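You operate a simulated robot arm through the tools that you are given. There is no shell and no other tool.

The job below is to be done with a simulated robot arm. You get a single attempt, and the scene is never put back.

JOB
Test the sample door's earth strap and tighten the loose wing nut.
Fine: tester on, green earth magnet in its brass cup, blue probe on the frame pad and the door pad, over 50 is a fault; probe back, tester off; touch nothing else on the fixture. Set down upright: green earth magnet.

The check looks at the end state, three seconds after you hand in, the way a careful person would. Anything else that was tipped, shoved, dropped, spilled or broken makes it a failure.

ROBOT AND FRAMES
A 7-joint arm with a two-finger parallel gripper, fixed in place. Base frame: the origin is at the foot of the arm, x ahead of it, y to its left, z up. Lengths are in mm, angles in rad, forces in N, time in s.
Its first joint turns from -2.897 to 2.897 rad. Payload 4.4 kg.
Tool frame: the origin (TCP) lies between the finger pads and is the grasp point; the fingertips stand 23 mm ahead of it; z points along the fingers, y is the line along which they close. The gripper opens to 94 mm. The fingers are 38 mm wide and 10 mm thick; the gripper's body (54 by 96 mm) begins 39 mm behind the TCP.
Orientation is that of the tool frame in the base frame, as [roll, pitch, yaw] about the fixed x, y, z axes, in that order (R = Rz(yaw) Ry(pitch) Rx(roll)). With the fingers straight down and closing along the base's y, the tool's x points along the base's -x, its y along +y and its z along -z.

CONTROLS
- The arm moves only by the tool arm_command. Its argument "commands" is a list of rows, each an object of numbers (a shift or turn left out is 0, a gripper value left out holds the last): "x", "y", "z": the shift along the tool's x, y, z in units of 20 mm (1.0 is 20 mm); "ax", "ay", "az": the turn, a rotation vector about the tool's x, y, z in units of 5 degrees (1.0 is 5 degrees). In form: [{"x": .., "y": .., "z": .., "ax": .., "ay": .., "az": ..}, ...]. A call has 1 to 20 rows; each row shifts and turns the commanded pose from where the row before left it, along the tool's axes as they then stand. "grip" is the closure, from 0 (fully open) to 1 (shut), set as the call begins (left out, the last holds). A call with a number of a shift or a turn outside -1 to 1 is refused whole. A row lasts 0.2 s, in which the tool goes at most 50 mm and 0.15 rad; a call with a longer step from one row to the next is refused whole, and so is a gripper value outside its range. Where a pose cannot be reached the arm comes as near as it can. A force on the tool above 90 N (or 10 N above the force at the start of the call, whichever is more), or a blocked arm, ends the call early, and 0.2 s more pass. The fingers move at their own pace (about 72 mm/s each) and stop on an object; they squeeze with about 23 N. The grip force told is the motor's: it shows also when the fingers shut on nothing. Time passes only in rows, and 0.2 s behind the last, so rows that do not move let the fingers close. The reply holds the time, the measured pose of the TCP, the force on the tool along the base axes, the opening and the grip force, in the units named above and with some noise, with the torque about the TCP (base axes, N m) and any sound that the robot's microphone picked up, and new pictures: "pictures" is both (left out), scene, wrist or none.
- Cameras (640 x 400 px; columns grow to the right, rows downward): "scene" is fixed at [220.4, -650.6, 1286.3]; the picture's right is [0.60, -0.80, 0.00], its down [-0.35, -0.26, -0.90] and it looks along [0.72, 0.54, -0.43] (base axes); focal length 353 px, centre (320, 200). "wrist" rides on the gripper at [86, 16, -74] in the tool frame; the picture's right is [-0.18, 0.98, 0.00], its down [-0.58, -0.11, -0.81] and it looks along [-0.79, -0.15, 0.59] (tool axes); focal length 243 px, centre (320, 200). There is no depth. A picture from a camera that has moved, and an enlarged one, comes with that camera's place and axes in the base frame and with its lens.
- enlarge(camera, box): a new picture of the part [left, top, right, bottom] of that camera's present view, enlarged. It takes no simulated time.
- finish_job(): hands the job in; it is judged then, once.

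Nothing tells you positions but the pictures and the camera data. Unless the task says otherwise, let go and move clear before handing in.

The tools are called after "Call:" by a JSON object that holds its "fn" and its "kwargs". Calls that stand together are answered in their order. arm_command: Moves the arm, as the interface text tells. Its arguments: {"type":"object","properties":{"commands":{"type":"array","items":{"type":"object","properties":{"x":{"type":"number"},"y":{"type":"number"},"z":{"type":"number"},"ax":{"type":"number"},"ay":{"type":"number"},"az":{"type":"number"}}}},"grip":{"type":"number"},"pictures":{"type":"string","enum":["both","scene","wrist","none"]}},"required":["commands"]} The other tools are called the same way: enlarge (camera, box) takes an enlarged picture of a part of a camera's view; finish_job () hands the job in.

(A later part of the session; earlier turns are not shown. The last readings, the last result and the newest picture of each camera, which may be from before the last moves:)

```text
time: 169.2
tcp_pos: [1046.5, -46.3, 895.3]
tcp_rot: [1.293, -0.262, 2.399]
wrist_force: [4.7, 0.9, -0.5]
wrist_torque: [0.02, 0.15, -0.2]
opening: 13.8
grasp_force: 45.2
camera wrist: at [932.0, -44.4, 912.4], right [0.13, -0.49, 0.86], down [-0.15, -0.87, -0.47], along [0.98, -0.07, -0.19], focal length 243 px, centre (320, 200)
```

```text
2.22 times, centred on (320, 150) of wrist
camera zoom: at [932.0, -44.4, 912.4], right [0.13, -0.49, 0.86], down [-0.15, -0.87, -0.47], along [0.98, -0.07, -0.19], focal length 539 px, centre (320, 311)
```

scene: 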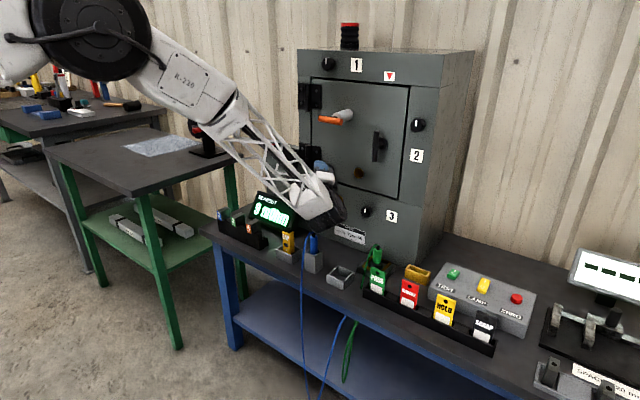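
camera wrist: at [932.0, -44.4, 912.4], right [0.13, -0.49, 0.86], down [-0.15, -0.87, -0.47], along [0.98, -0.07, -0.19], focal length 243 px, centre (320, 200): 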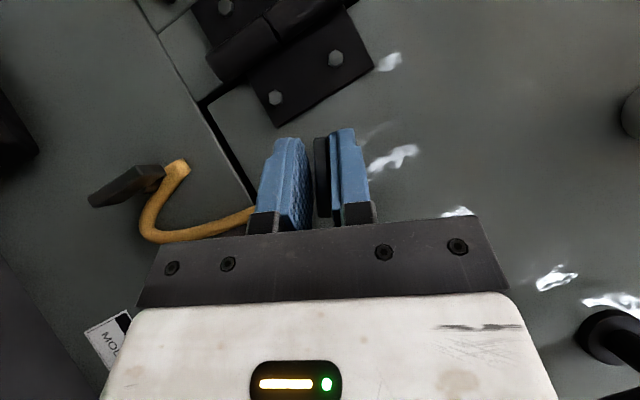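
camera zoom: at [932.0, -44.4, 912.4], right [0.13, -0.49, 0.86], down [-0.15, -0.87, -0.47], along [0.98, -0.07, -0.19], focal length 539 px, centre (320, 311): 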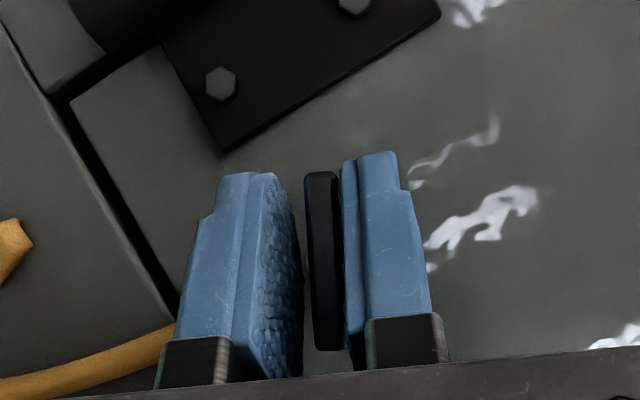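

Gripped around the hub with small residual forces, so the axis is right. Turning clockwise in small steps and watching for resistance.

Call:
{"fn": "arm_command", "kwargs": {"commands": [{"ax": -0.5, "az": 0.5}, {"ax": -0.5, "az": 0.5}, {}], "pictures": "none"}}

Call:
{"fn": "arm_command", "kwargs": {"commands": [{"ax": -0.5, "az": 0.5}, {}], "pictures": "wrist"}}

Call:
{"fn": "enlarge", "kwargs": {"camera": "wrist", "box": [220, 60, 420, 240]}}

```text
time: 169.9
tcp_pos: [1047.4, -45.1, 893.8]
tcp_rot: [1.197, -0.348, 2.43]
wrist_force: [-27.2, -2.4, 7.9]
wrist_torque: [-0.02, -0.48, 0.39]
opening: 14.0
grasp_force: 45.0
```

```text
time: 170.6
tcp_pos: [1047.1, -45.6, 894.3]
tcp_rot: [1.146, -0.387, 2.448]
wrist_force: [-28.0, -2.5, 8.8]
wrist_torque: [0.0, -0.22, -0.06]
opening: 14.1
grasp_force: 44.7
camera wrist: at [932.1, -47.6, 912.2], right [0.13, -0.64, 0.76], down [-0.15, -0.77, -0.62], along [0.98, -0.03, -0.2], focal length 243 px, centre (320, 200)
```

wrist: 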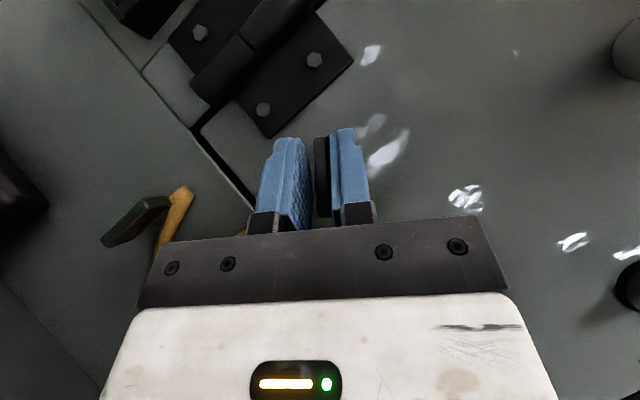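

```text
2.22 times, centred on (320, 150) of wrist
camera zoom: at [932.1, -47.6, 912.2], right [0.13, -0.64, 0.76], down [-0.15, -0.77, -0.62], along [0.98, -0.03, -0.2], focal length 539 px, centre (320, 311)
```

zoom: 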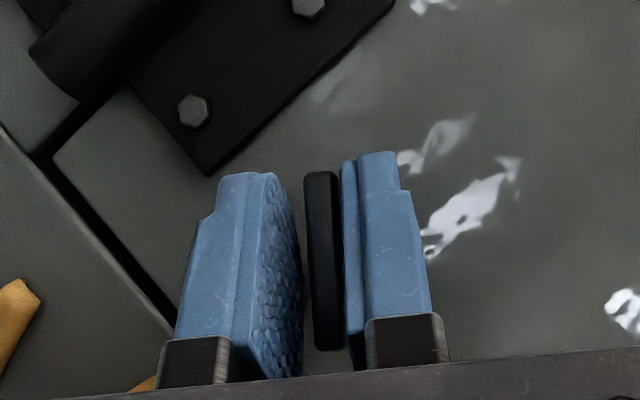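

The nut keeps turning freely with the gripper (now ~124°), so it isn't at its stop yet; the earlier slip came from my bad re-centring. I'll release, back out, swing the hand back and take a new stroke.

Call:
{"fn": "arm_command", "kwargs": {"commands": [{}, {}, {}], "pictures": "none", "grip": 0.617}}

Call:
{"fn": "arm_command", "kwargs": {"commands": [{"x": 0.35, "z": -0.35}, {"x": 0.7, "z": -0.7}, {"x": 0.7, "z": -0.7}, {"x": 0.35, "z": -0.35}, {"ax": 0.707, "az": -0.707}, {"ax": 0.707, "az": -0.707}, {"ax": 0.707, "az": -0.707}, {"ax": 0.707, "az": -0.707}, {"ax": 0.707, "az": -0.707}, {"ax": 0.707, "az": -0.707}, {"ax": 0.707, "az": -0.707}, {"ax": 0.707, "az": -0.707}, {"ax": 0.707, "az": -0.707}, {"ax": 0.707, "az": -0.707}, {"ax": 0.707, "az": -0.707}, {"ax": 0.707, "az": -0.707}, {}], "pictures": "both"}}

```text
time: 171.3
tcp_pos: [1047.2, -45.6, 894.4]
tcp_rot: [1.146, -0.388, 2.448]
wrist_force: [1.0, 0.6, -0.2]
wrist_torque: [0.0, 0.01, -0.01]
opening: 36.0
grasp_force: 0.1
```

```text
time: 174.9
tcp_pos: [987.3, -45.2, 893.7]
tcp_rot: [1.921, 0.336, 2.422]
wrist_force: [0.1, -0.5, -0.5]
wrist_torque: [0.02, 0.01, 0.03]
opening: 36.2
grasp_force: 0.0
camera wrist: at [873.0, -30.6, 904.2], right [0.13, 0.34, 0.93], down [-0.15, -0.92, 0.36], along [0.98, -0.19, -0.06], focal length 243 px, centre (320, 200)
```

scene: 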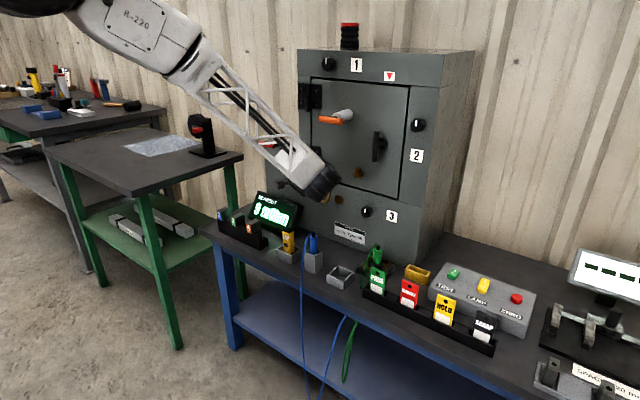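
wrist: 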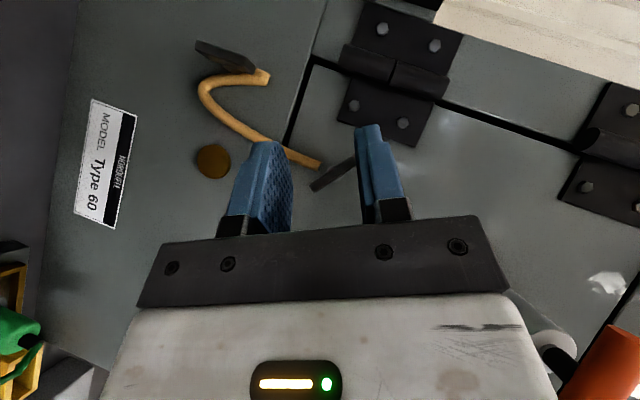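

Call:
{"fn": "arm_command", "kwargs": {"commands": [{"ax": 0.707, "az": -0.707}, {"ax": 0.707, "az": -0.707}, {"ax": 0.707, "az": -0.707}, {"ax": 0.707, "az": -0.707}, {"ax": 0.707, "az": -0.707}, {"ax": 0.707, "az": -0.707}, {"ax": 0.707, "az": -0.707}, {"ax": 0.707, "az": -0.707}, {"ax": 0.707, "az": -0.707}, {"ax": 0.707, "az": -0.707}, {"ax": 0.707, "az": -0.707}, {"ax": 0.707, "az": -0.707}, {"ax": 0.707, "az": -0.707}, {}], "pictures": "none"}}

Call:
{"fn": "arm_command", "kwargs": {"commands": [{"ax": 0.707, "az": -0.707}, {"ax": 0.707, "az": -0.707}, {"ax": 0.707, "az": -0.707}, {"ax": 0.707, "az": -0.707}, {"ax": 0.707, "az": -0.707}, {"ax": 0.707, "az": -0.707}, {}], "pictures": "both"}}

```text
time: 177.9
tcp_pos: [987.3, -45.8, 893.4]
tcp_rot: [-3.082, 0.787, -3.091]
wrist_force: [0.3, 0.4, 0.0]
wrist_torque: [0.0, 0.0, -0.02]
opening: 36.2
grasp_force: 0.0
```

```text
time: 179.6
tcp_pos: [987.0, -45.6, 893.1]
tcp_rot: [-2.409, 0.642, -2.642]
wrist_force: [-0.1, -0.1, 0.2]
wrist_torque: [-0.03, -0.01, 0.02]
opening: 35.9
grasp_force: 0.2
camera wrist: at [872.8, -36.9, 877.5], right [0.13, 0.9, -0.42], down [-0.16, 0.43, 0.89], along [0.98, -0.04, 0.2], focal length 243 px, centre (320, 200)
```

scene: 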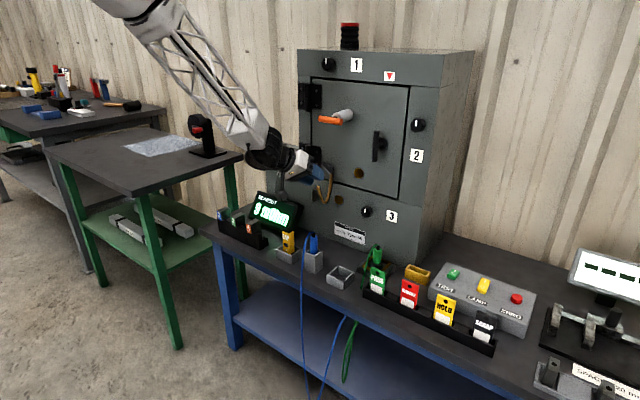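
wrist: 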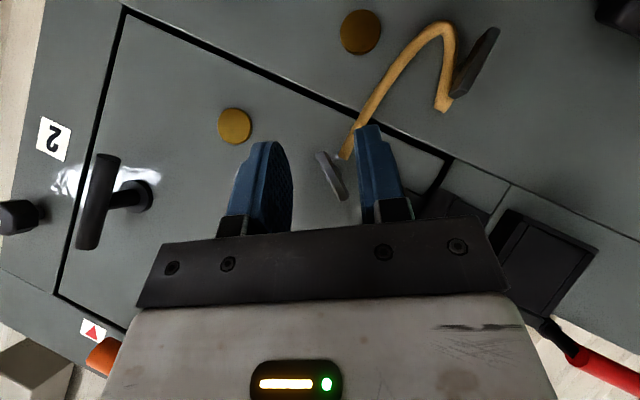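

Call:
{"fn": "arm_command", "kwargs": {"commands": [{"ax": 0.707, "az": -0.707}, {"ax": 0.707, "az": -0.707}, {"ax": 0.707, "az": -0.707}, {"ax": 0.707, "az": -0.707}, {"ax": 0.707, "az": -0.707}, {}], "pictures": "both"}}

Call:
{"fn": "enlarge", "kwargs": {"camera": "wrist", "box": [220, 100, 420, 230]}}

```text
time: 180.9
tcp_pos: [987.9, -46.2, 893.4]
tcp_rot: [-1.994, 0.395, -2.434]
wrist_force: [-0.1, -0.1, 0.8]
wrist_torque: [-0.02, -0.01, 0.02]
opening: 36.0
grasp_force: 0.1
camera wrist: at [873.5, -44.2, 875.2], right [0.13, 0.64, -0.76], down [-0.17, 0.77, 0.62], along [0.98, 0.05, 0.2], focal length 243 px, centre (320, 200)
```

scene: 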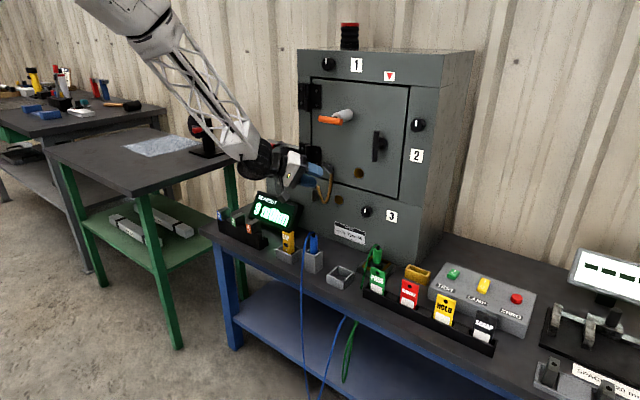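
wrist: 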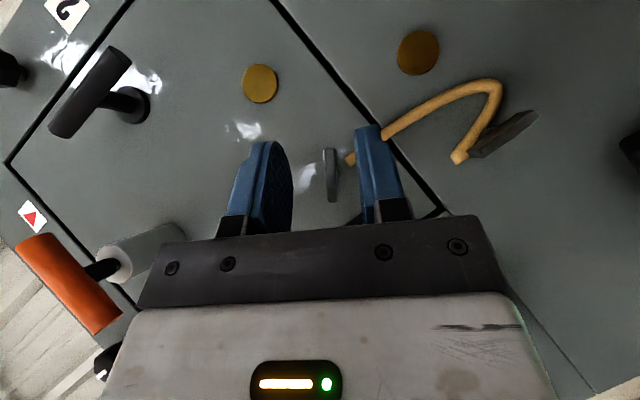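

```text
3.08 times, centred on (320, 165) of wrist
camera zoom: at [873.5, -44.2, 875.2], right [0.13, 0.64, -0.76], down [-0.17, 0.77, 0.62], along [0.98, 0.05, 0.2], focal length 746 px, centre (320, 308)
```

zoom: 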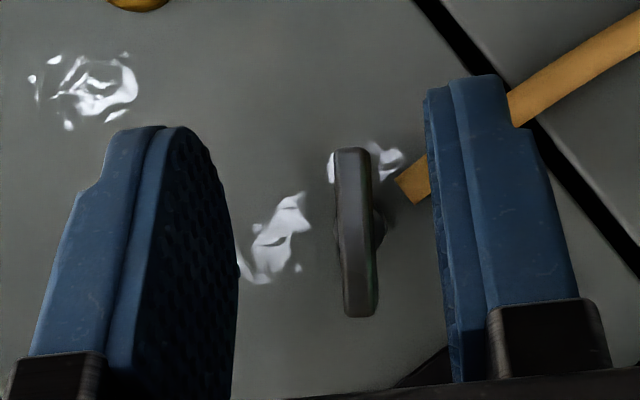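

The hand swung round to the other side (−57°) fine, and the paddle is aligned between the fingers. Moving in and gripping again.

Call:
{"fn": "arm_command", "kwargs": {"commands": [{"x": -0.707, "y": -0.01, "z": 0.707}, {"x": -0.707, "y": -0.01, "z": 0.707}, {"x": -0.65, "y": -0.01, "z": 0.65}, {}], "pictures": "wrist"}}

Call:
{"fn": "arm_command", "kwargs": {"commands": [{}, {}, {}, {}], "pictures": "wrist", "grip": 1}}

```text
time: 181.9
tcp_pos: [1045.2, -46.6, 894.7]
tcp_rot: [-1.993, 0.396, -2.435]
wrist_force: [0.0, 0.0, 0.5]
wrist_torque: [-0.02, -0.01, 0.02]
opening: 36.0
grasp_force: 0.1
camera wrist: at [931.2, -44.8, 876.9], right [0.13, 0.64, -0.76], down [-0.17, 0.77, 0.62], along [0.98, 0.04, 0.2], focal length 243 px, centre (320, 200)
```

wrist: 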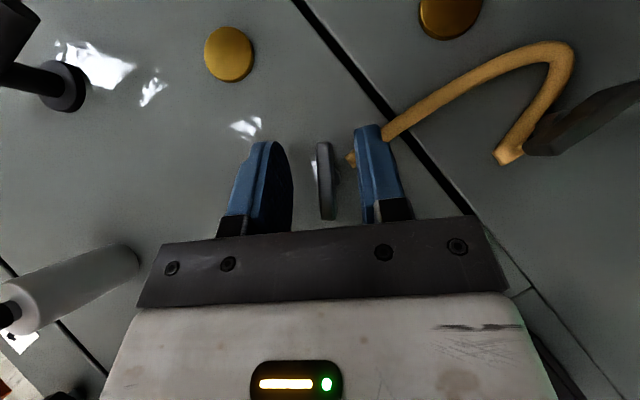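

```text
time: 182.9
tcp_pos: [1046.1, -46.0, 894.7]
tcp_rot: [-1.996, 0.393, -2.435]
wrist_force: [4.7, 9.2, -11.5]
wrist_torque: [-0.05, 0.42, 0.07]
opening: 13.6
grasp_force: 44.5
camera wrist: at [931.0, -44.4, 876.1], right [0.13, 0.64, -0.76], down [-0.17, 0.77, 0.62], along [0.98, 0.05, 0.2], focal length 243 px, centre (320, 200)
```

wrist: 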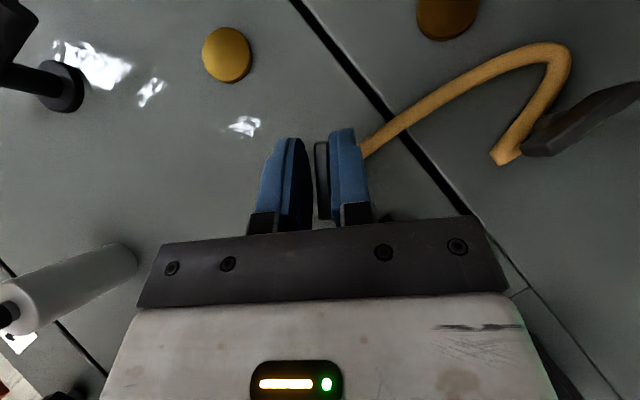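

Gripped. Re-centring slightly on the estimated axis (y −44, z 895) and turning clockwise again.

Call:
{"fn": "arm_command", "kwargs": {"commands": [{"x": -0.055, "y": 0.02, "z": -0.054}, {"ax": -0.707, "az": 0.707}, {"ax": -0.707, "az": 0.707}, {"ax": -0.707, "az": 0.707}, {"ax": -0.707, "az": 0.707}, {}], "pictures": "none"}}

Call:
{"fn": "arm_command", "kwargs": {"commands": [{"ax": -0.707, "az": 0.707}, {"ax": -0.707, "az": 0.707}, {"ax": -0.707, "az": 0.707}, {"ax": -0.707, "az": 0.707}, {}], "pictures": "wrist"}}

```text
time: 184.3
tcp_pos: [1045.6, -45.4, 893.8]
tcp_rot: [-2.319, 0.598, -2.592]
wrist_force: [-4.5, -25.0, -19.1]
wrist_torque: [0.02, 0.07, -0.32]
opening: 13.5
grasp_force: 44.7
```

```text
time: 185.6
tcp_pos: [1046.0, -44.6, 897.2]
tcp_rot: [-2.724, 0.743, -2.847]
wrist_force: [-27.2, -29.6, -2.2]
wrist_torque: [0.0, 0.27, -0.83]
opening: 13.7
grasp_force: 45.0
camera wrist: at [931.3, -31.7, 882.7], right [0.13, 0.98, -0.17], down [-0.16, 0.19, 0.97], along [0.98, -0.09, 0.18], focal length 243 px, centre (320, 200)
```

wrist: 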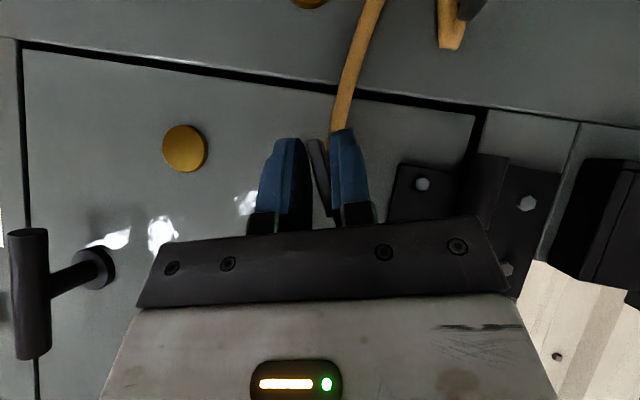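

Now ~163° of nut rotation. Adjusting the commanded position to the better axis estimate (−44.6, 895.0) and continuing.

Call:
{"fn": "arm_command", "kwargs": {"commands": [{"x": 0.053, "y": -0.08, "z": -0.053}, {"ax": -0.707, "az": 0.707}, {"ax": -0.707, "az": 0.707}, {"ax": -0.707, "az": 0.707}, {}], "pictures": "wrist"}}

Call:
{"fn": "enlarge", "kwargs": {"camera": "wrist", "box": [220, 60, 420, 240]}}

```text
time: 186.8
tcp_pos: [1044.3, -44.3, 895.3]
tcp_rot: [-3.085, 0.787, -3.094]
wrist_force: [7.5, -3.8, -5.5]
wrist_torque: [0.0, 1.22, -0.25]
opening: 13.8
grasp_force: 45.8
camera wrist: at [930.4, -29.3, 886.8], right [0.12, 0.99, 0.09], down [-0.16, -0.07, 0.98], along [0.98, -0.14, 0.15], focal length 243 px, centre (320, 200)
```

wrist: 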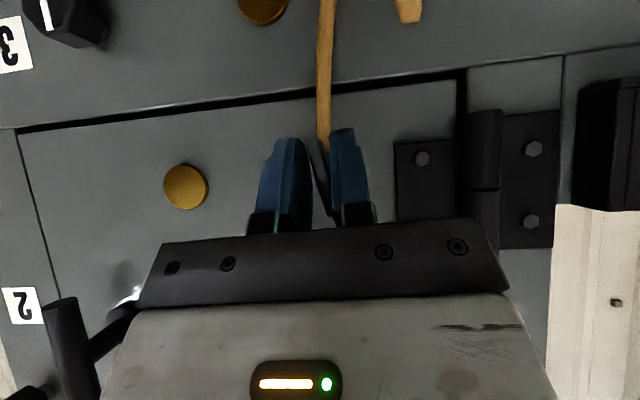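

```text
2.22 times, centred on (320, 150) of wrist
camera zoom: at [930.4, -29.3, 886.8], right [0.12, 0.99, 0.09], down [-0.16, -0.07, 0.98], along [0.98, -0.14, 0.15], focal length 539 px, centre (320, 311)
```

zoom: 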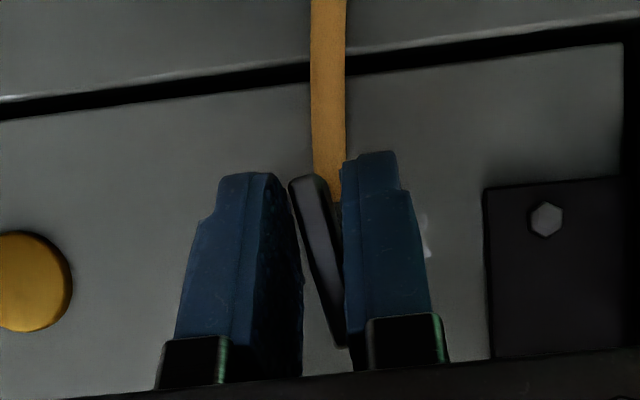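

The paddle now visibly lags the fingers by ~7°, i.e. resistance is building. Turning a bit more to see whether it still moves.

Call:
{"fn": "arm_command", "kwargs": {"commands": [{"ax": -0.5, "az": 0.5}, {"ax": -0.5, "az": 0.5}, {}], "pictures": "wrist"}}

Call:
{"fn": "enlarge", "kwargs": {"camera": "wrist", "box": [220, 60, 420, 240]}}

```text
time: 187.6
tcp_pos: [1045.6, -44.6, 896.6]
tcp_rot: [3.028, 0.786, 3.067]
wrist_force: [3.4, 6.8, -3.0]
wrist_torque: [0.01, -0.15, 0.18]
opening: 13.6
grasp_force: 45.1
camera wrist: at [930.5, -28.5, 888.7], right [0.12, 0.97, 0.21], down [-0.16, -0.19, 0.97], along [0.98, -0.15, 0.13], focal length 243 px, centre (320, 200)
```

wrist: 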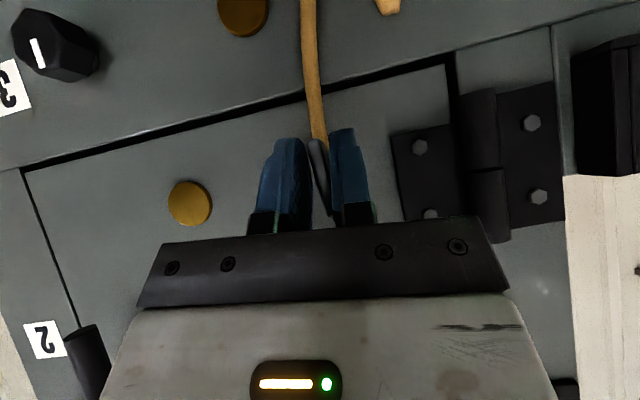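

```text
2.22 times, centred on (320, 150) of wrist
camera zoom: at [930.5, -28.5, 888.7], right [0.12, 0.97, 0.21], down [-0.16, -0.19, 0.97], along [0.98, -0.15, 0.13], focal length 539 px, centre (320, 311)
```

zoom: 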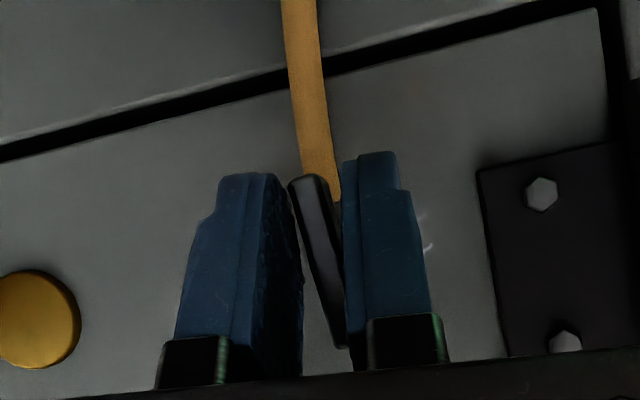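

The lag stays constant, so the nut is still turning with more friction than before. Continuing.

Call:
{"fn": "arm_command", "kwargs": {"commands": [{"ax": -0.707, "az": 0.707}, {"ax": -0.707, "az": 0.707}, {"ax": -0.707, "az": 0.707}, {"ax": -0.707, "az": 0.707}, {}], "pictures": "none"}}

Call:
{"fn": "enlarge", "kwargs": {"camera": "wrist", "box": [220, 60, 420, 240]}}

```text
time: 188.8
tcp_pos: [1043.6, -44.3, 894.4]
tcp_rot: [2.564, 0.698, 2.751]
wrist_force: [-30.1, 14.2, -6.8]
wrist_torque: [-1.51, 0.21, 0.11]
opening: 22.9
grasp_force: 45.0
```

```text
2.22 times, centred on (320, 150) of wrist
camera zoom: at [929.7, -27.3, 893.2], right [0.12, 0.84, 0.53], down [-0.16, -0.51, 0.85], along [0.98, -0.19, 0.07], focal length 539 px, centre (320, 311)
```

zoom: 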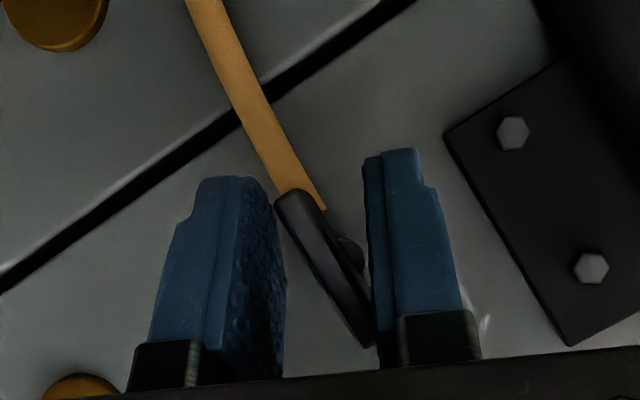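

A real stop: the paddle stayed at about vertical (≈180° total) while torque rose to 1.5 N·m and forced the fingers apart – the nut is tight. I'll open (without turning back) and retract.

Call:
{"fn": "arm_command", "kwargs": {"commands": [{}, {}, {}], "pictures": "none", "grip": 0.5}}

Call:
{"fn": "arm_command", "kwargs": {"commands": [{"x": 0.35, "z": -0.35}, {"x": 0.7, "z": -0.7}, {"x": 0.7, "z": -0.7}, {"x": 0.7, "z": -0.7}, {}], "pictures": "both"}}

Call:
{"fn": "enlarge", "kwargs": {"camera": "wrist", "box": [240, 80, 420, 230]}}

Call:
{"fn": "enlarge", "kwargs": {"camera": "scene", "box": [290, 140, 370, 205]}}

```text
time: 189.6
tcp_pos: [1044.7, -46.0, 895.2]
tcp_rot: [2.564, 0.7, 2.75]
wrist_force: [-0.3, 0.6, 0.0]
wrist_torque: [0.01, 0.0, 0.0]
opening: 47.0
grasp_force: 0.0
```

```text
time: 190.8
tcp_pos: [976.6, -45.2, 894.1]
tcp_rot: [2.565, 0.7, 2.752]
wrist_force: [0.4, 0.2, -0.4]
wrist_torque: [-0.01, -0.04, 0.0]
opening: 46.8
grasp_force: 0.1
camera wrist: at [861.7, -26.8, 893.7], right [0.12, 0.84, 0.53], down [-0.16, -0.51, 0.85], along [0.98, -0.19, 0.07], focal length 243 px, centre (320, 200)
```

scene: 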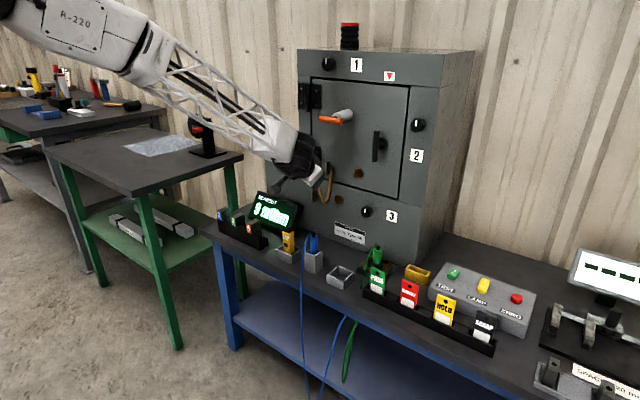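
wrist: 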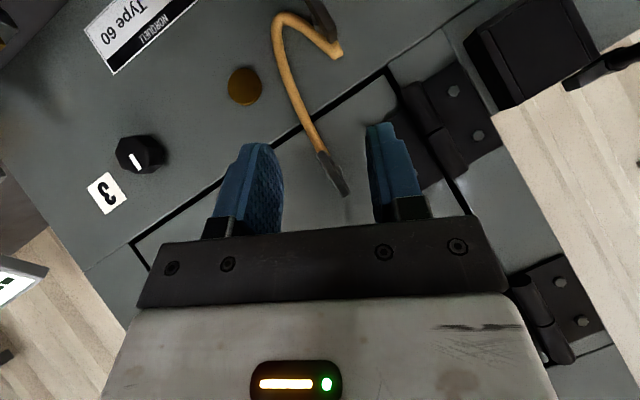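

```text
2.67 times, centred on (330, 155) of wrist
camera zoom: at [861.7, -26.8, 893.7], right [0.12, 0.84, 0.53], down [-0.16, -0.51, 0.85], along [0.98, -0.19, 0.07], focal length 647 px, centre (293, 320)
```

zoom: 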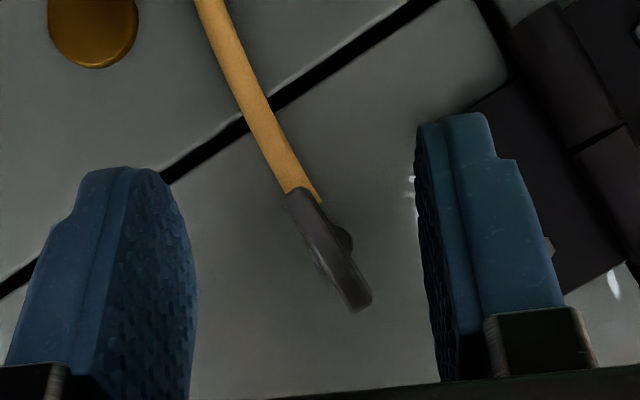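

```text
6.15 times, centred on (330, 172) of scene
camera zoom: at [220.4, -650.6, 1286.3], right [0.6, -0.8, 0.0], down [-0.35, -0.26, -0.9], along [0.72, 0.54, -0.43], focal length 2173 px, centre (258, 369)
```

zoom: 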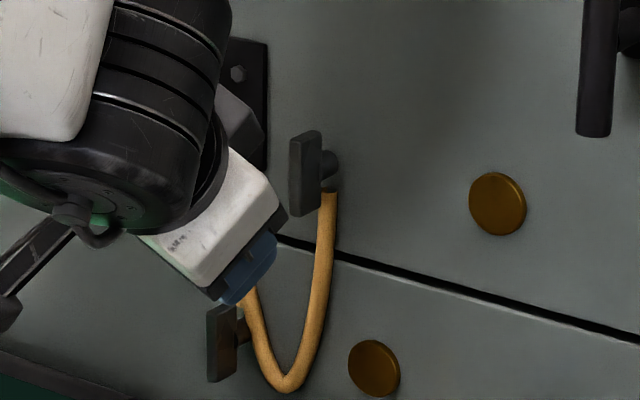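

The door nut has made a half turn and stands vertical again at its stop. To be sure it's really tight, I'll grip once more squarely and try to turn further.

Call:
{"fn": "arm_command", "kwargs": {"commands": [{"ax": 0.742, "az": -0.742}, {"ax": 0.742, "az": -0.742}, {"ax": 0.742, "az": -0.742}, {"ax": 0.742, "az": -0.742}, {"x": -0.6, "z": 0.6}, {"x": -0.6, "z": 0.6}, {"x": -0.6, "z": 0.6}, {"x": -0.6, "z": 0.6}, {}], "pictures": "wrist"}}

Call:
{"fn": "enlarge", "kwargs": {"camera": "wrist", "box": [220, 60, 420, 240]}}

```text
time: 192.8
tcp_pos: [1042.5, -44.7, 895.5]
tcp_rot: [3.05, 0.784, 3.083]
wrist_force: [0.5, 0.0, -0.6]
wrist_torque: [0.0, -0.04, -0.01]
opening: 47.0
grasp_force: 0.0
camera wrist: at [929.4, -28.2, 887.4], right [0.12, 0.97, 0.19], down [-0.16, -0.17, 0.97], along [0.98, -0.15, 0.13], focal length 243 px, centre (320, 200)
```

wrist: 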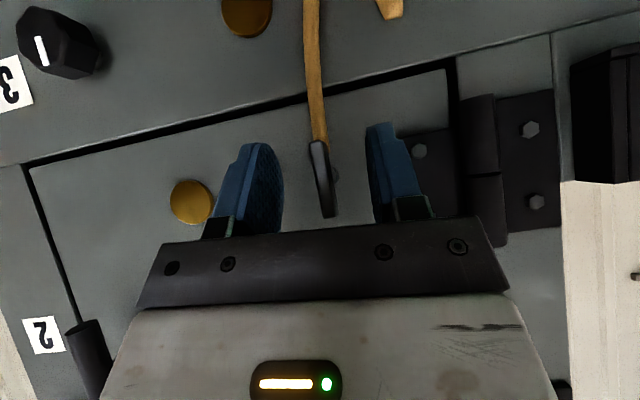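

```text
2.22 times, centred on (320, 150) of wrist
camera zoom: at [929.4, -28.2, 887.4], right [0.12, 0.97, 0.19], down [-0.16, -0.17, 0.97], along [0.98, -0.15, 0.13], focal length 539 px, centre (320, 311)
```

zoom: 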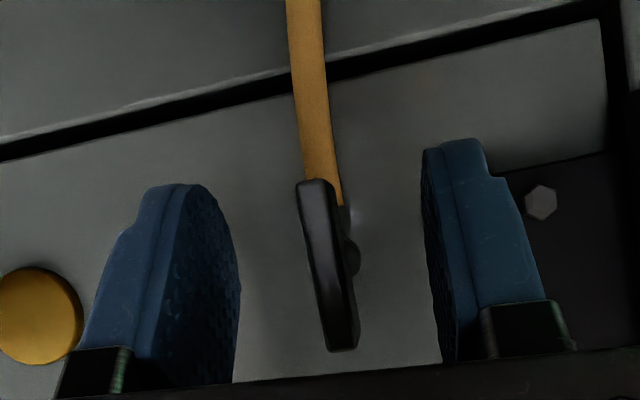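

The paddle is back exactly at vertical – it flexed against a hard stop, so the nut is tight. Retracting now and heading over to switch the tester off.

Call:
{"fn": "arm_command", "kwargs": {"commands": [{"x": 0.6, "z": -0.6}, {"x": 0.6, "z": -0.6}, {"x": 0.6, "z": -0.6}, {"x": 0.6, "z": -0.6}, {"ax": 0.57, "az": -0.57}, {"x": 0.5, "y": -0.9, "z": -0.7}, {"x": 0.5, "y": -0.9, "z": -0.7}, {"x": 0.5, "y": -0.9, "z": -0.7}, {"x": 0.5, "y": -0.9, "z": -0.7}, {"x": 0.5, "y": -0.9, "z": -0.7}, {"x": 0.4, "y": -0.9, "z": -0.6}, {"x": 0.4, "y": -0.9, "z": -0.6}, {"x": 0.4, "y": -0.9, "z": -0.6}, {}], "pictures": "both"}}

```text
time: 195.8
tcp_pos: [848.1, -190.6, 917.2]
tcp_rot: [-3.134, 0.786, -3.128]
wrist_force: [-0.8, 0.9, 0.8]
wrist_torque: [-0.04, 0.0, 0.0]
opening: 47.1
grasp_force: 0.2
camera wrist: at [733.6, -175.3, 909.2], right [0.12, 0.98, 0.12], down [-0.16, -0.1, 0.98], along [0.98, -0.14, 0.15], focal length 243 px, centre (320, 200)
```

scene: 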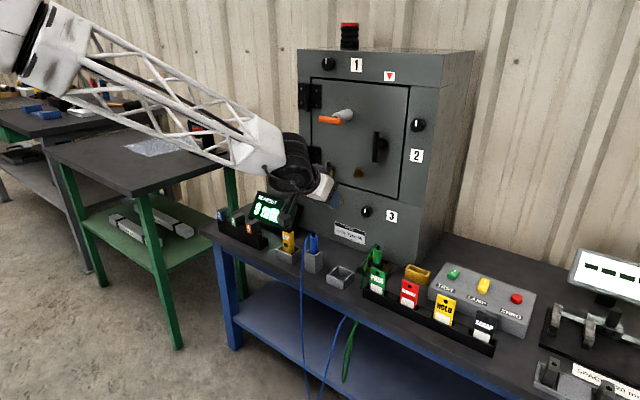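
wrist: 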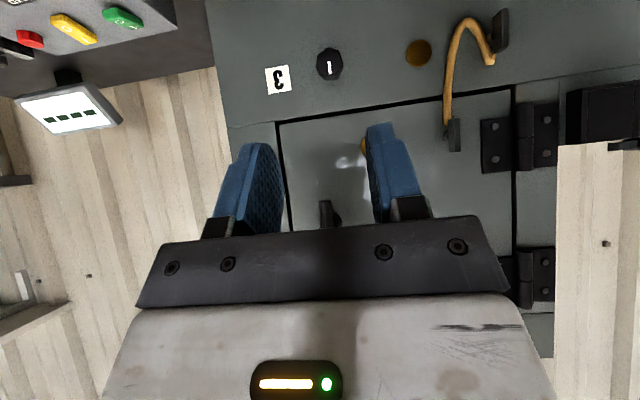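

Now turning the tool to the TEST box's azimuth, then rolling so the camera ends on top; gripper closed.

Call:
{"fn": "arm_command", "kwargs": {"commands": [{"ax": 0.68, "az": 0.68}, {"ax": 0.68, "az": 0.68}, {"ax": 0.68, "az": 0.68}, {"ax": 0.68, "az": 0.68}, {"ax": 0.68, "az": 0.68}, {"ay": 0.6, "y": -0.9}, {"ay": 0.6, "y": -0.9}, {"y": -0.9}, {"y": -0.9}, {"y": -0.9}, {"y": -0.9}, {}], "pictures": "scene", "grip": 1}}

```text
time: 198.3
tcp_pos: [806.4, -290.2, 919.9]
tcp_rot: [-3.137, 0.685, 2.732]
wrist_force: [0.2, -0.1, 1.3]
wrist_torque: [0.0, 0.04, 0.03]
opening: 0.0
grasp_force: 23.0
```

scene: 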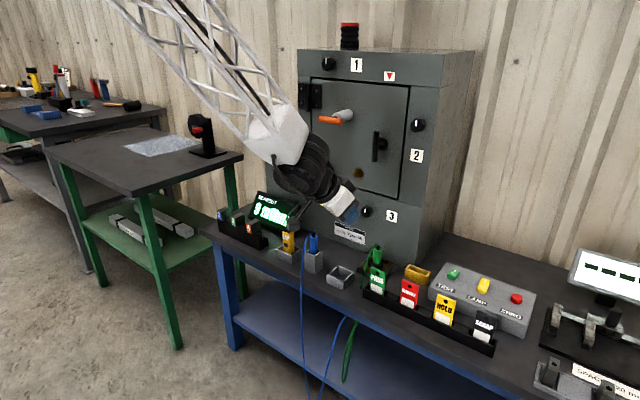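

Call:
{"fn": "arm_command", "kwargs": {"commands": [{"az": -1}, {"az": -1}, {"az": -1}, {"az": -1}, {"az": -1}, {"az": -1}, {"az": -1}, {"az": -1}, {"az": -1}, {"az": -1}, {"az": -1}, {"az": -1}, {"az": -1}, {"az": -1}, {"az": -1}, {"az": -1}, {"az": -1}, {"az": -1}], "pictures": "none"}}

Call:
{"fn": "arm_command", "kwargs": {"commands": [{"az": -1}, {"az": -1}, {"az": -1}, {"az": -1}, {"az": -1}, {"az": -1}, {"az": -1}, {"az": -1}, {"az": -1}, {"az": -1}, {"az": -1}, {"az": -1}, {"az": -1}, {"az": -1}, {"az": -1}, {"az": -1}, {"az": -1}, {}], "pictures": "both"}}

```text
time: 202.2
tcp_pos: [805.1, -288.9, 919.5]
tcp_rot: [-2.456, -0.005, -1.984]
wrist_force: [-0.7, -0.1, -0.8]
wrist_torque: [-0.05, 0.01, 0.02]
opening: 0.1
grasp_force: 22.9
```

```text
time: 205.9
tcp_pos: [758.3, -286.7, 838.6]
tcp_rot: [-3.036, -0.678, -0.538]
wrist_force: [0.2, -0.3, -0.9]
wrist_torque: [0.01, -0.04, 0.0]
opening: 0.0
grasp_force: 23.5
out of reach, approached as far as the arm can: row 9, 10, 11, 12, 13, 14, 15, 16, 17
camera wrist: at [764.5, -317.7, 949.6], right [-0.57, -0.8, -0.2], down [-0.81, 0.51, 0.27], along [-0.11, 0.31, -0.94], focal length 243 px, centre (320, 200)
```

scene: 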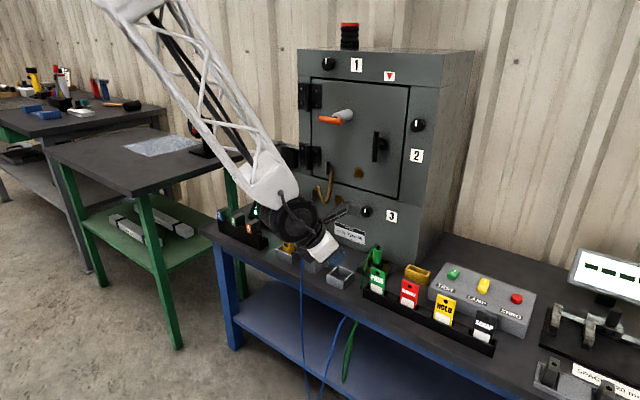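
wrist: 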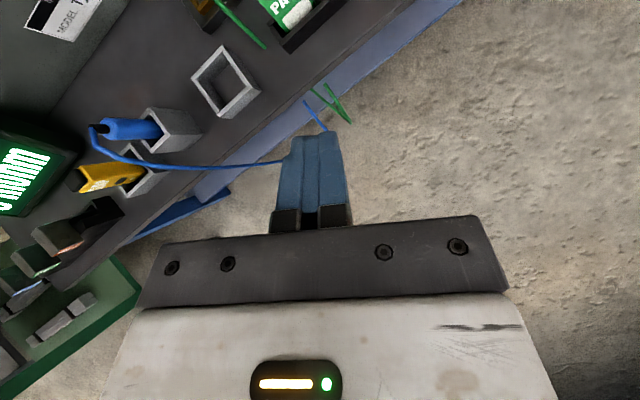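

The roll finished with the arm drifting low near its limit, but it's clear of everything. I'll move out and up toward the TEST box at a safe height.

Call:
{"fn": "arm_command", "kwargs": {"commands": [{"x": 0.87, "y": 0.087, "z": 0.5}, {"x": 0.87, "y": 0.087, "z": 0.62}, {"x": 0.87, "y": 0.087, "z": 0.62}, {"x": 0.87, "y": 0.087, "z": 0.62}, {"x": 0.87, "y": 0.087, "z": 0.62}, {"x": 0.87, "y": 0.087, "z": 0.62}, {"x": 0.87, "y": 0.087, "z": 0.62}, {"x": 0.87, "y": 0.087, "z": 0.62}, {"x": 0.87, "y": 0.087, "z": 0.62}, {"x": 0.87, "y": 0.087, "z": 0.62}, {}], "pictures": "both"}}

```text
time: 208.3
tcp_pos: [917.5, -408.4, 852.8]
tcp_rot: [-3.076, -0.69, -0.526]
wrist_force: [-0.8, 0.2, 0.6]
wrist_torque: [-0.03, 0.0, 0.01]
opening: 0.1
grasp_force: 23.2
out of reach, approached as far as the arm can: row 1, 2, 3, 10
camera wrist: at [924.9, -436.5, 964.3], right [-0.58, -0.8, -0.17], down [-0.81, 0.53, 0.26], along [-0.12, 0.28, -0.95], focal length 243 px, centre (320, 200)
```

scene: 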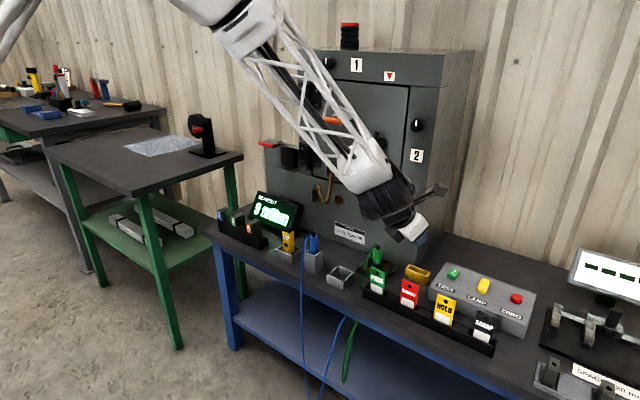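
wrist: 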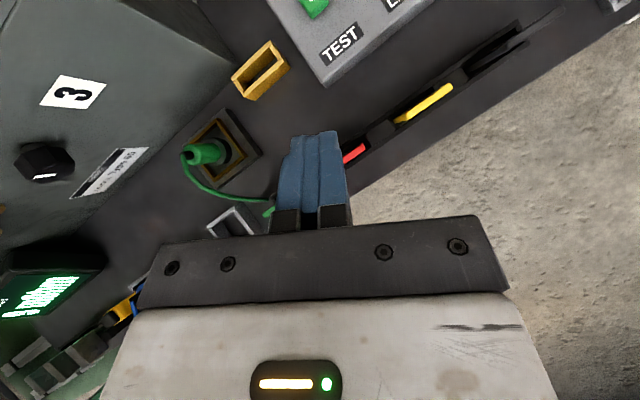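

I'm at a safe height near the TEST box with the camera on top. Moving to hover above the raised "O" end of the TEST rocker.

Call:
{"fn": "arm_command", "kwargs": {"commands": [{"x": 0.25, "y": -0.032, "z": 0.91}, {"x": 0.25, "y": -0.032, "z": 0.91}, {"x": 0.25, "y": -0.032, "z": 0.91}, {"x": 0.25, "y": -0.032, "z": 0.91}, {"x": 0.25, "y": -0.032, "z": 0.91}, {"x": 0.25, "y": -0.032, "z": 0.91}, {"x": 0.25, "y": -0.032, "z": 0.91}, {"x": 0.25, "y": -0.032, "z": 0.91}, {}], "pictures": "both"}}

Call:
{"fn": "enlarge", "kwargs": {"camera": "scene", "box": [420, 220, 516, 290]}}

Call:
{"fn": "enlarge", "kwargs": {"camera": "wrist", "box": [230, 30, 430, 220]}}

```text
time: 210.3
tcp_pos: [1011.0, -447.7, 774.3]
tcp_rot: [-3.072, -0.684, -0.523]
wrist_force: [0.0, -0.2, -0.2]
wrist_torque: [0.0, -0.02, 0.01]
opening: 0.1
grasp_force: 22.8
out of reach, approached as far as the arm can: row 1, 2, 8
camera wrist: at [1018.1, -476.6, 885.3], right [-0.58, -0.8, -0.17], down [-0.81, 0.53, 0.26], along [-0.12, 0.29, -0.95], focal length 243 px, centre (320, 200)
```

scene: 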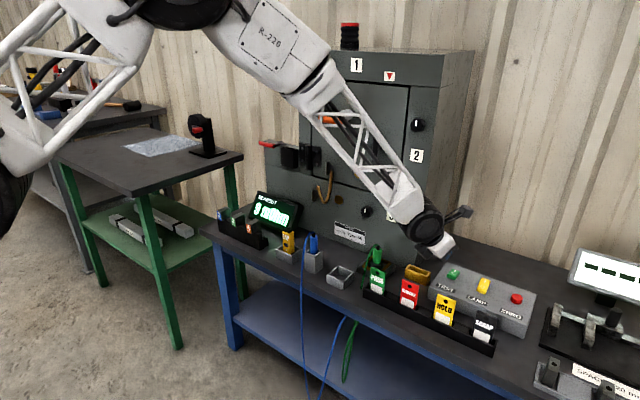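
wrist: 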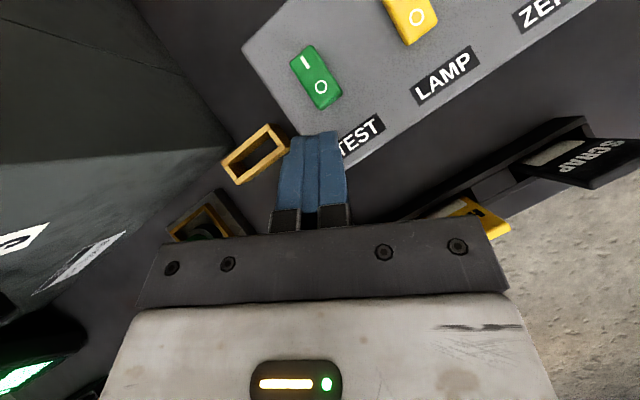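

```text
5.71 times, centred on (468, 255) of scene
camera zoom: at [220.4, -650.6, 1286.3], right [0.6, -0.8, 0.0], down [-0.35, -0.26, -0.9], along [0.72, 0.54, -0.43], focal length 2017 px, centre (-526, -114)
```

zoom: 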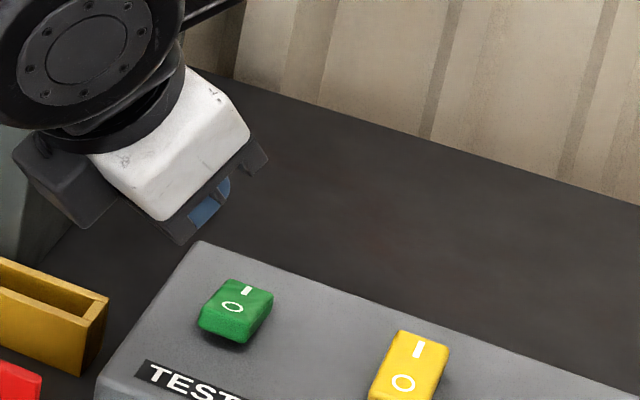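

```text
2.11 times, centred on (330, 125) of wrist
camera zoom: at [1018.1, -476.6, 885.3], right [-0.58, -0.8, -0.17], down [-0.81, 0.53, 0.26], along [-0.12, 0.29, -0.95], focal length 511 px, centre (299, 358)
```

zoom: 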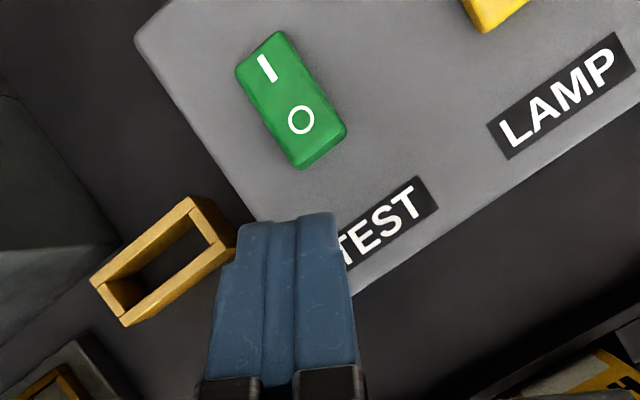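

The "O" end is at about (1065.6,-469.7) and I'm hovering short of it. Moving above it.

Call:
{"fn": "arm_command", "kwargs": {"commands": [{"x": 0.222, "z": 0.817}, {"x": 0.222, "z": 0.817}, {"x": 0.222, "z": 0.817}, {"x": 0.222, "z": 0.817}, {}], "pictures": "both"}}

Call:
{"fn": "enlarge", "kwargs": {"camera": "scene", "box": [420, 220, 516, 290]}}

Call:
{"fn": "enlarge", "kwargs": {"camera": "wrist", "box": [230, 80, 430, 220]}}

```text
time: 211.6
tcp_pos: [1047.6, -468.5, 724.2]
tcp_rot: [-3.071, -0.683, -0.522]
wrist_force: [1.4, 0.6, -0.7]
wrist_torque: [-0.01, 0.01, 0.03]
opening: 0.1
grasp_force: 23.1
out of reach, approached as far as the arm can: row 2, 3, 4
camera wrist: at [1054.8, -496.8, 834.8], right [-0.58, -0.8, -0.17], down [-0.81, 0.53, 0.26], along [-0.12, 0.29, -0.95], focal length 243 px, centre (320, 200)
```

scene: 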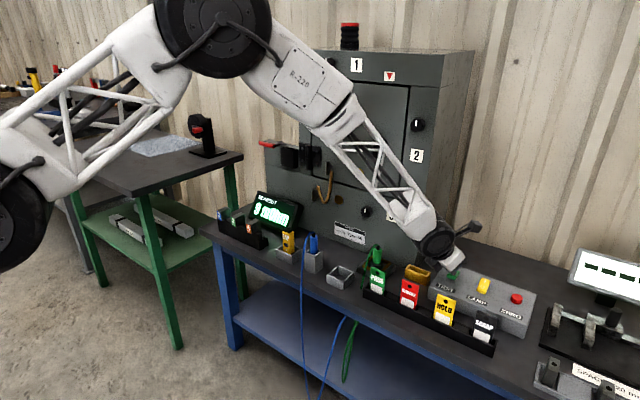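
wrist: 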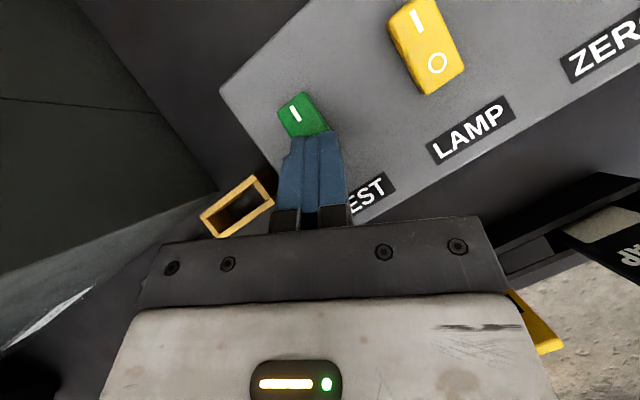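

```text
5.71 times, centred on (468, 255) of scene
camera zoom: at [220.4, -650.6, 1286.3], right [0.6, -0.8, 0.0], down [-0.35, -0.26, -0.9], along [0.72, 0.54, -0.43], focal length 2017 px, centre (-526, -114)
```

zoom: 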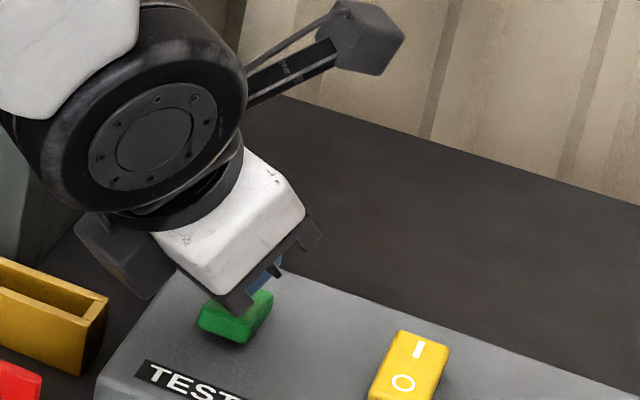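

```text
2.86 times, centred on (330, 150) of wrist
camera zoom: at [1054.8, -496.8, 834.8], right [-0.58, -0.8, -0.17], down [-0.81, 0.53, 0.26], along [-0.12, 0.29, -0.95], focal length 693 px, centre (291, 343)
```

zoom: 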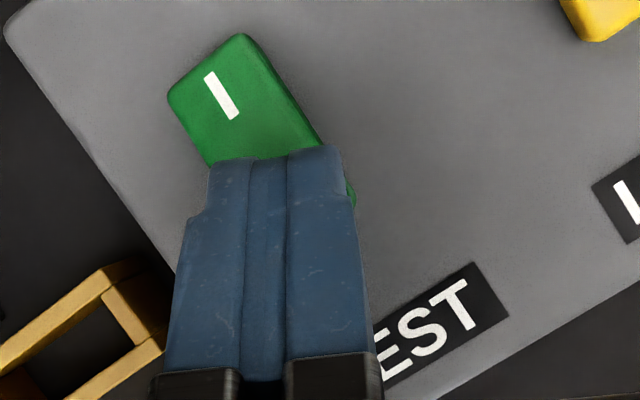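

Close, but about 12 mm short of the "O" end and at the wrist's limit. Reducing the tilt a little (as worked before), then moving outward.

Call:
{"fn": "arm_command", "kwargs": {"commands": [{"x": 0.25, "z": -0.31}, {"ay": -0.6}, {"ay": -0.6}, {"x": 0.25, "z": 0.18}, {"x": 0.25, "z": 0.18}, {}], "pictures": "wrist"}}

Call:
{"fn": "enlarge", "kwargs": {"camera": "wrist", "box": [230, 80, 430, 220]}}

```text
time: 212.9
tcp_pos: [1033.4, -464.1, 713.3]
tcp_rot: [-3.072, -0.634, -0.518]
wrist_force: [0.3, 0.2, -0.3]
wrist_torque: [-0.01, 0.02, -0.01]
opening: 0.1
grasp_force: 23.1
out of reach, approached as far as the arm can: row 1, 2, 3, 4, 5
camera wrist: at [1044.7, -495.8, 824.0], right [-0.58, -0.8, -0.17], down [-0.8, 0.51, 0.31], along [-0.16, 0.31, -0.94], focal length 243 px, centre (320, 200)
```

wrist: 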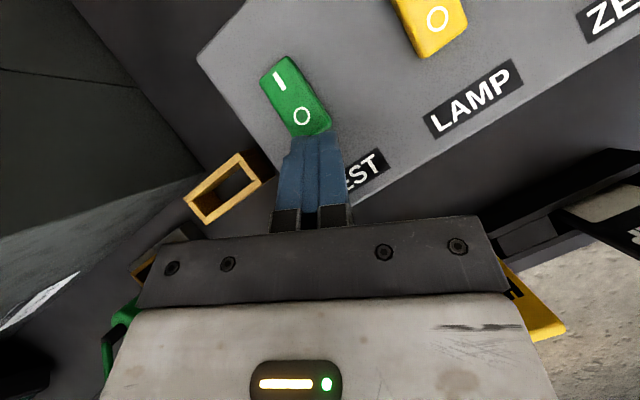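

```text
2.86 times, centred on (330, 150) of wrist
camera zoom: at [1044.7, -495.8, 824.0], right [-0.58, -0.8, -0.17], down [-0.8, 0.51, 0.31], along [-0.16, 0.31, -0.94], focal length 693 px, centre (291, 343)
```

zoom: 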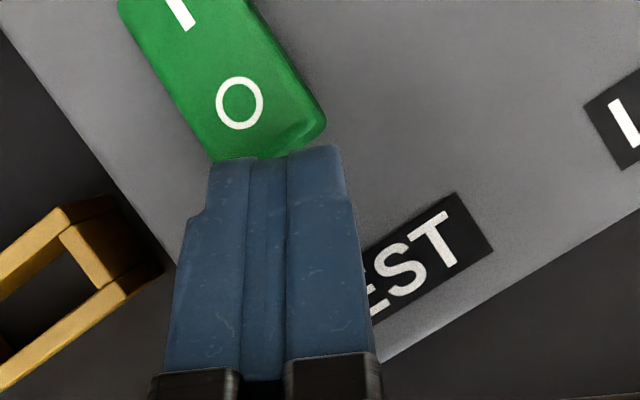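

I'm drifting because joint 7 is pinned at its limit. I'll rotate the tool +20° about its own axis to get off that limit, then rise.

Call:
{"fn": "arm_command", "kwargs": {"commands": [{"az": 1}, {"az": 1}, {"az": 1}, {"az": 1}, {"x": 0.3, "z": -0.4}, {"x": 0.3, "z": -0.4}, {}], "pictures": "both"}}

```text
time: 214.6
tcp_pos: [1027.8, -469.2, 731.6]
tcp_rot: [-2.833, -0.565, -0.935]
wrist_force: [-0.4, 0.3, -0.2]
wrist_torque: [0.01, -0.02, 0.01]
opening: 0.0
grasp_force: 23.4
camera wrist: at [1019.6, -521.3, 834.0], right [-0.75, -0.56, -0.35], down [-0.66, 0.66, 0.36], along [0.03, 0.51, -0.86], focal length 243 px, centre (320, 200)
```

scene: 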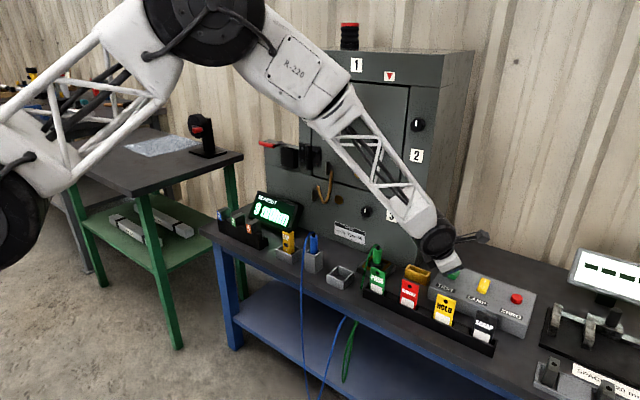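
wrist: 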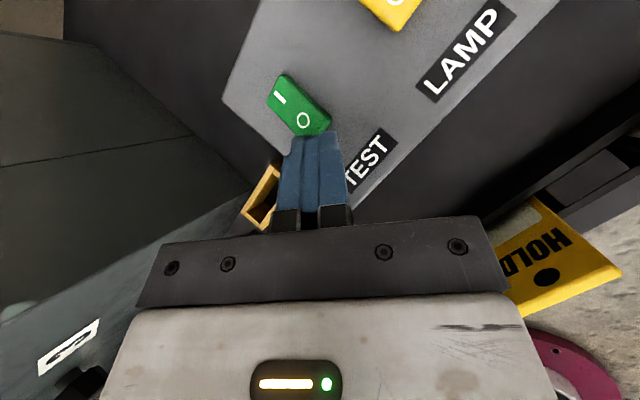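

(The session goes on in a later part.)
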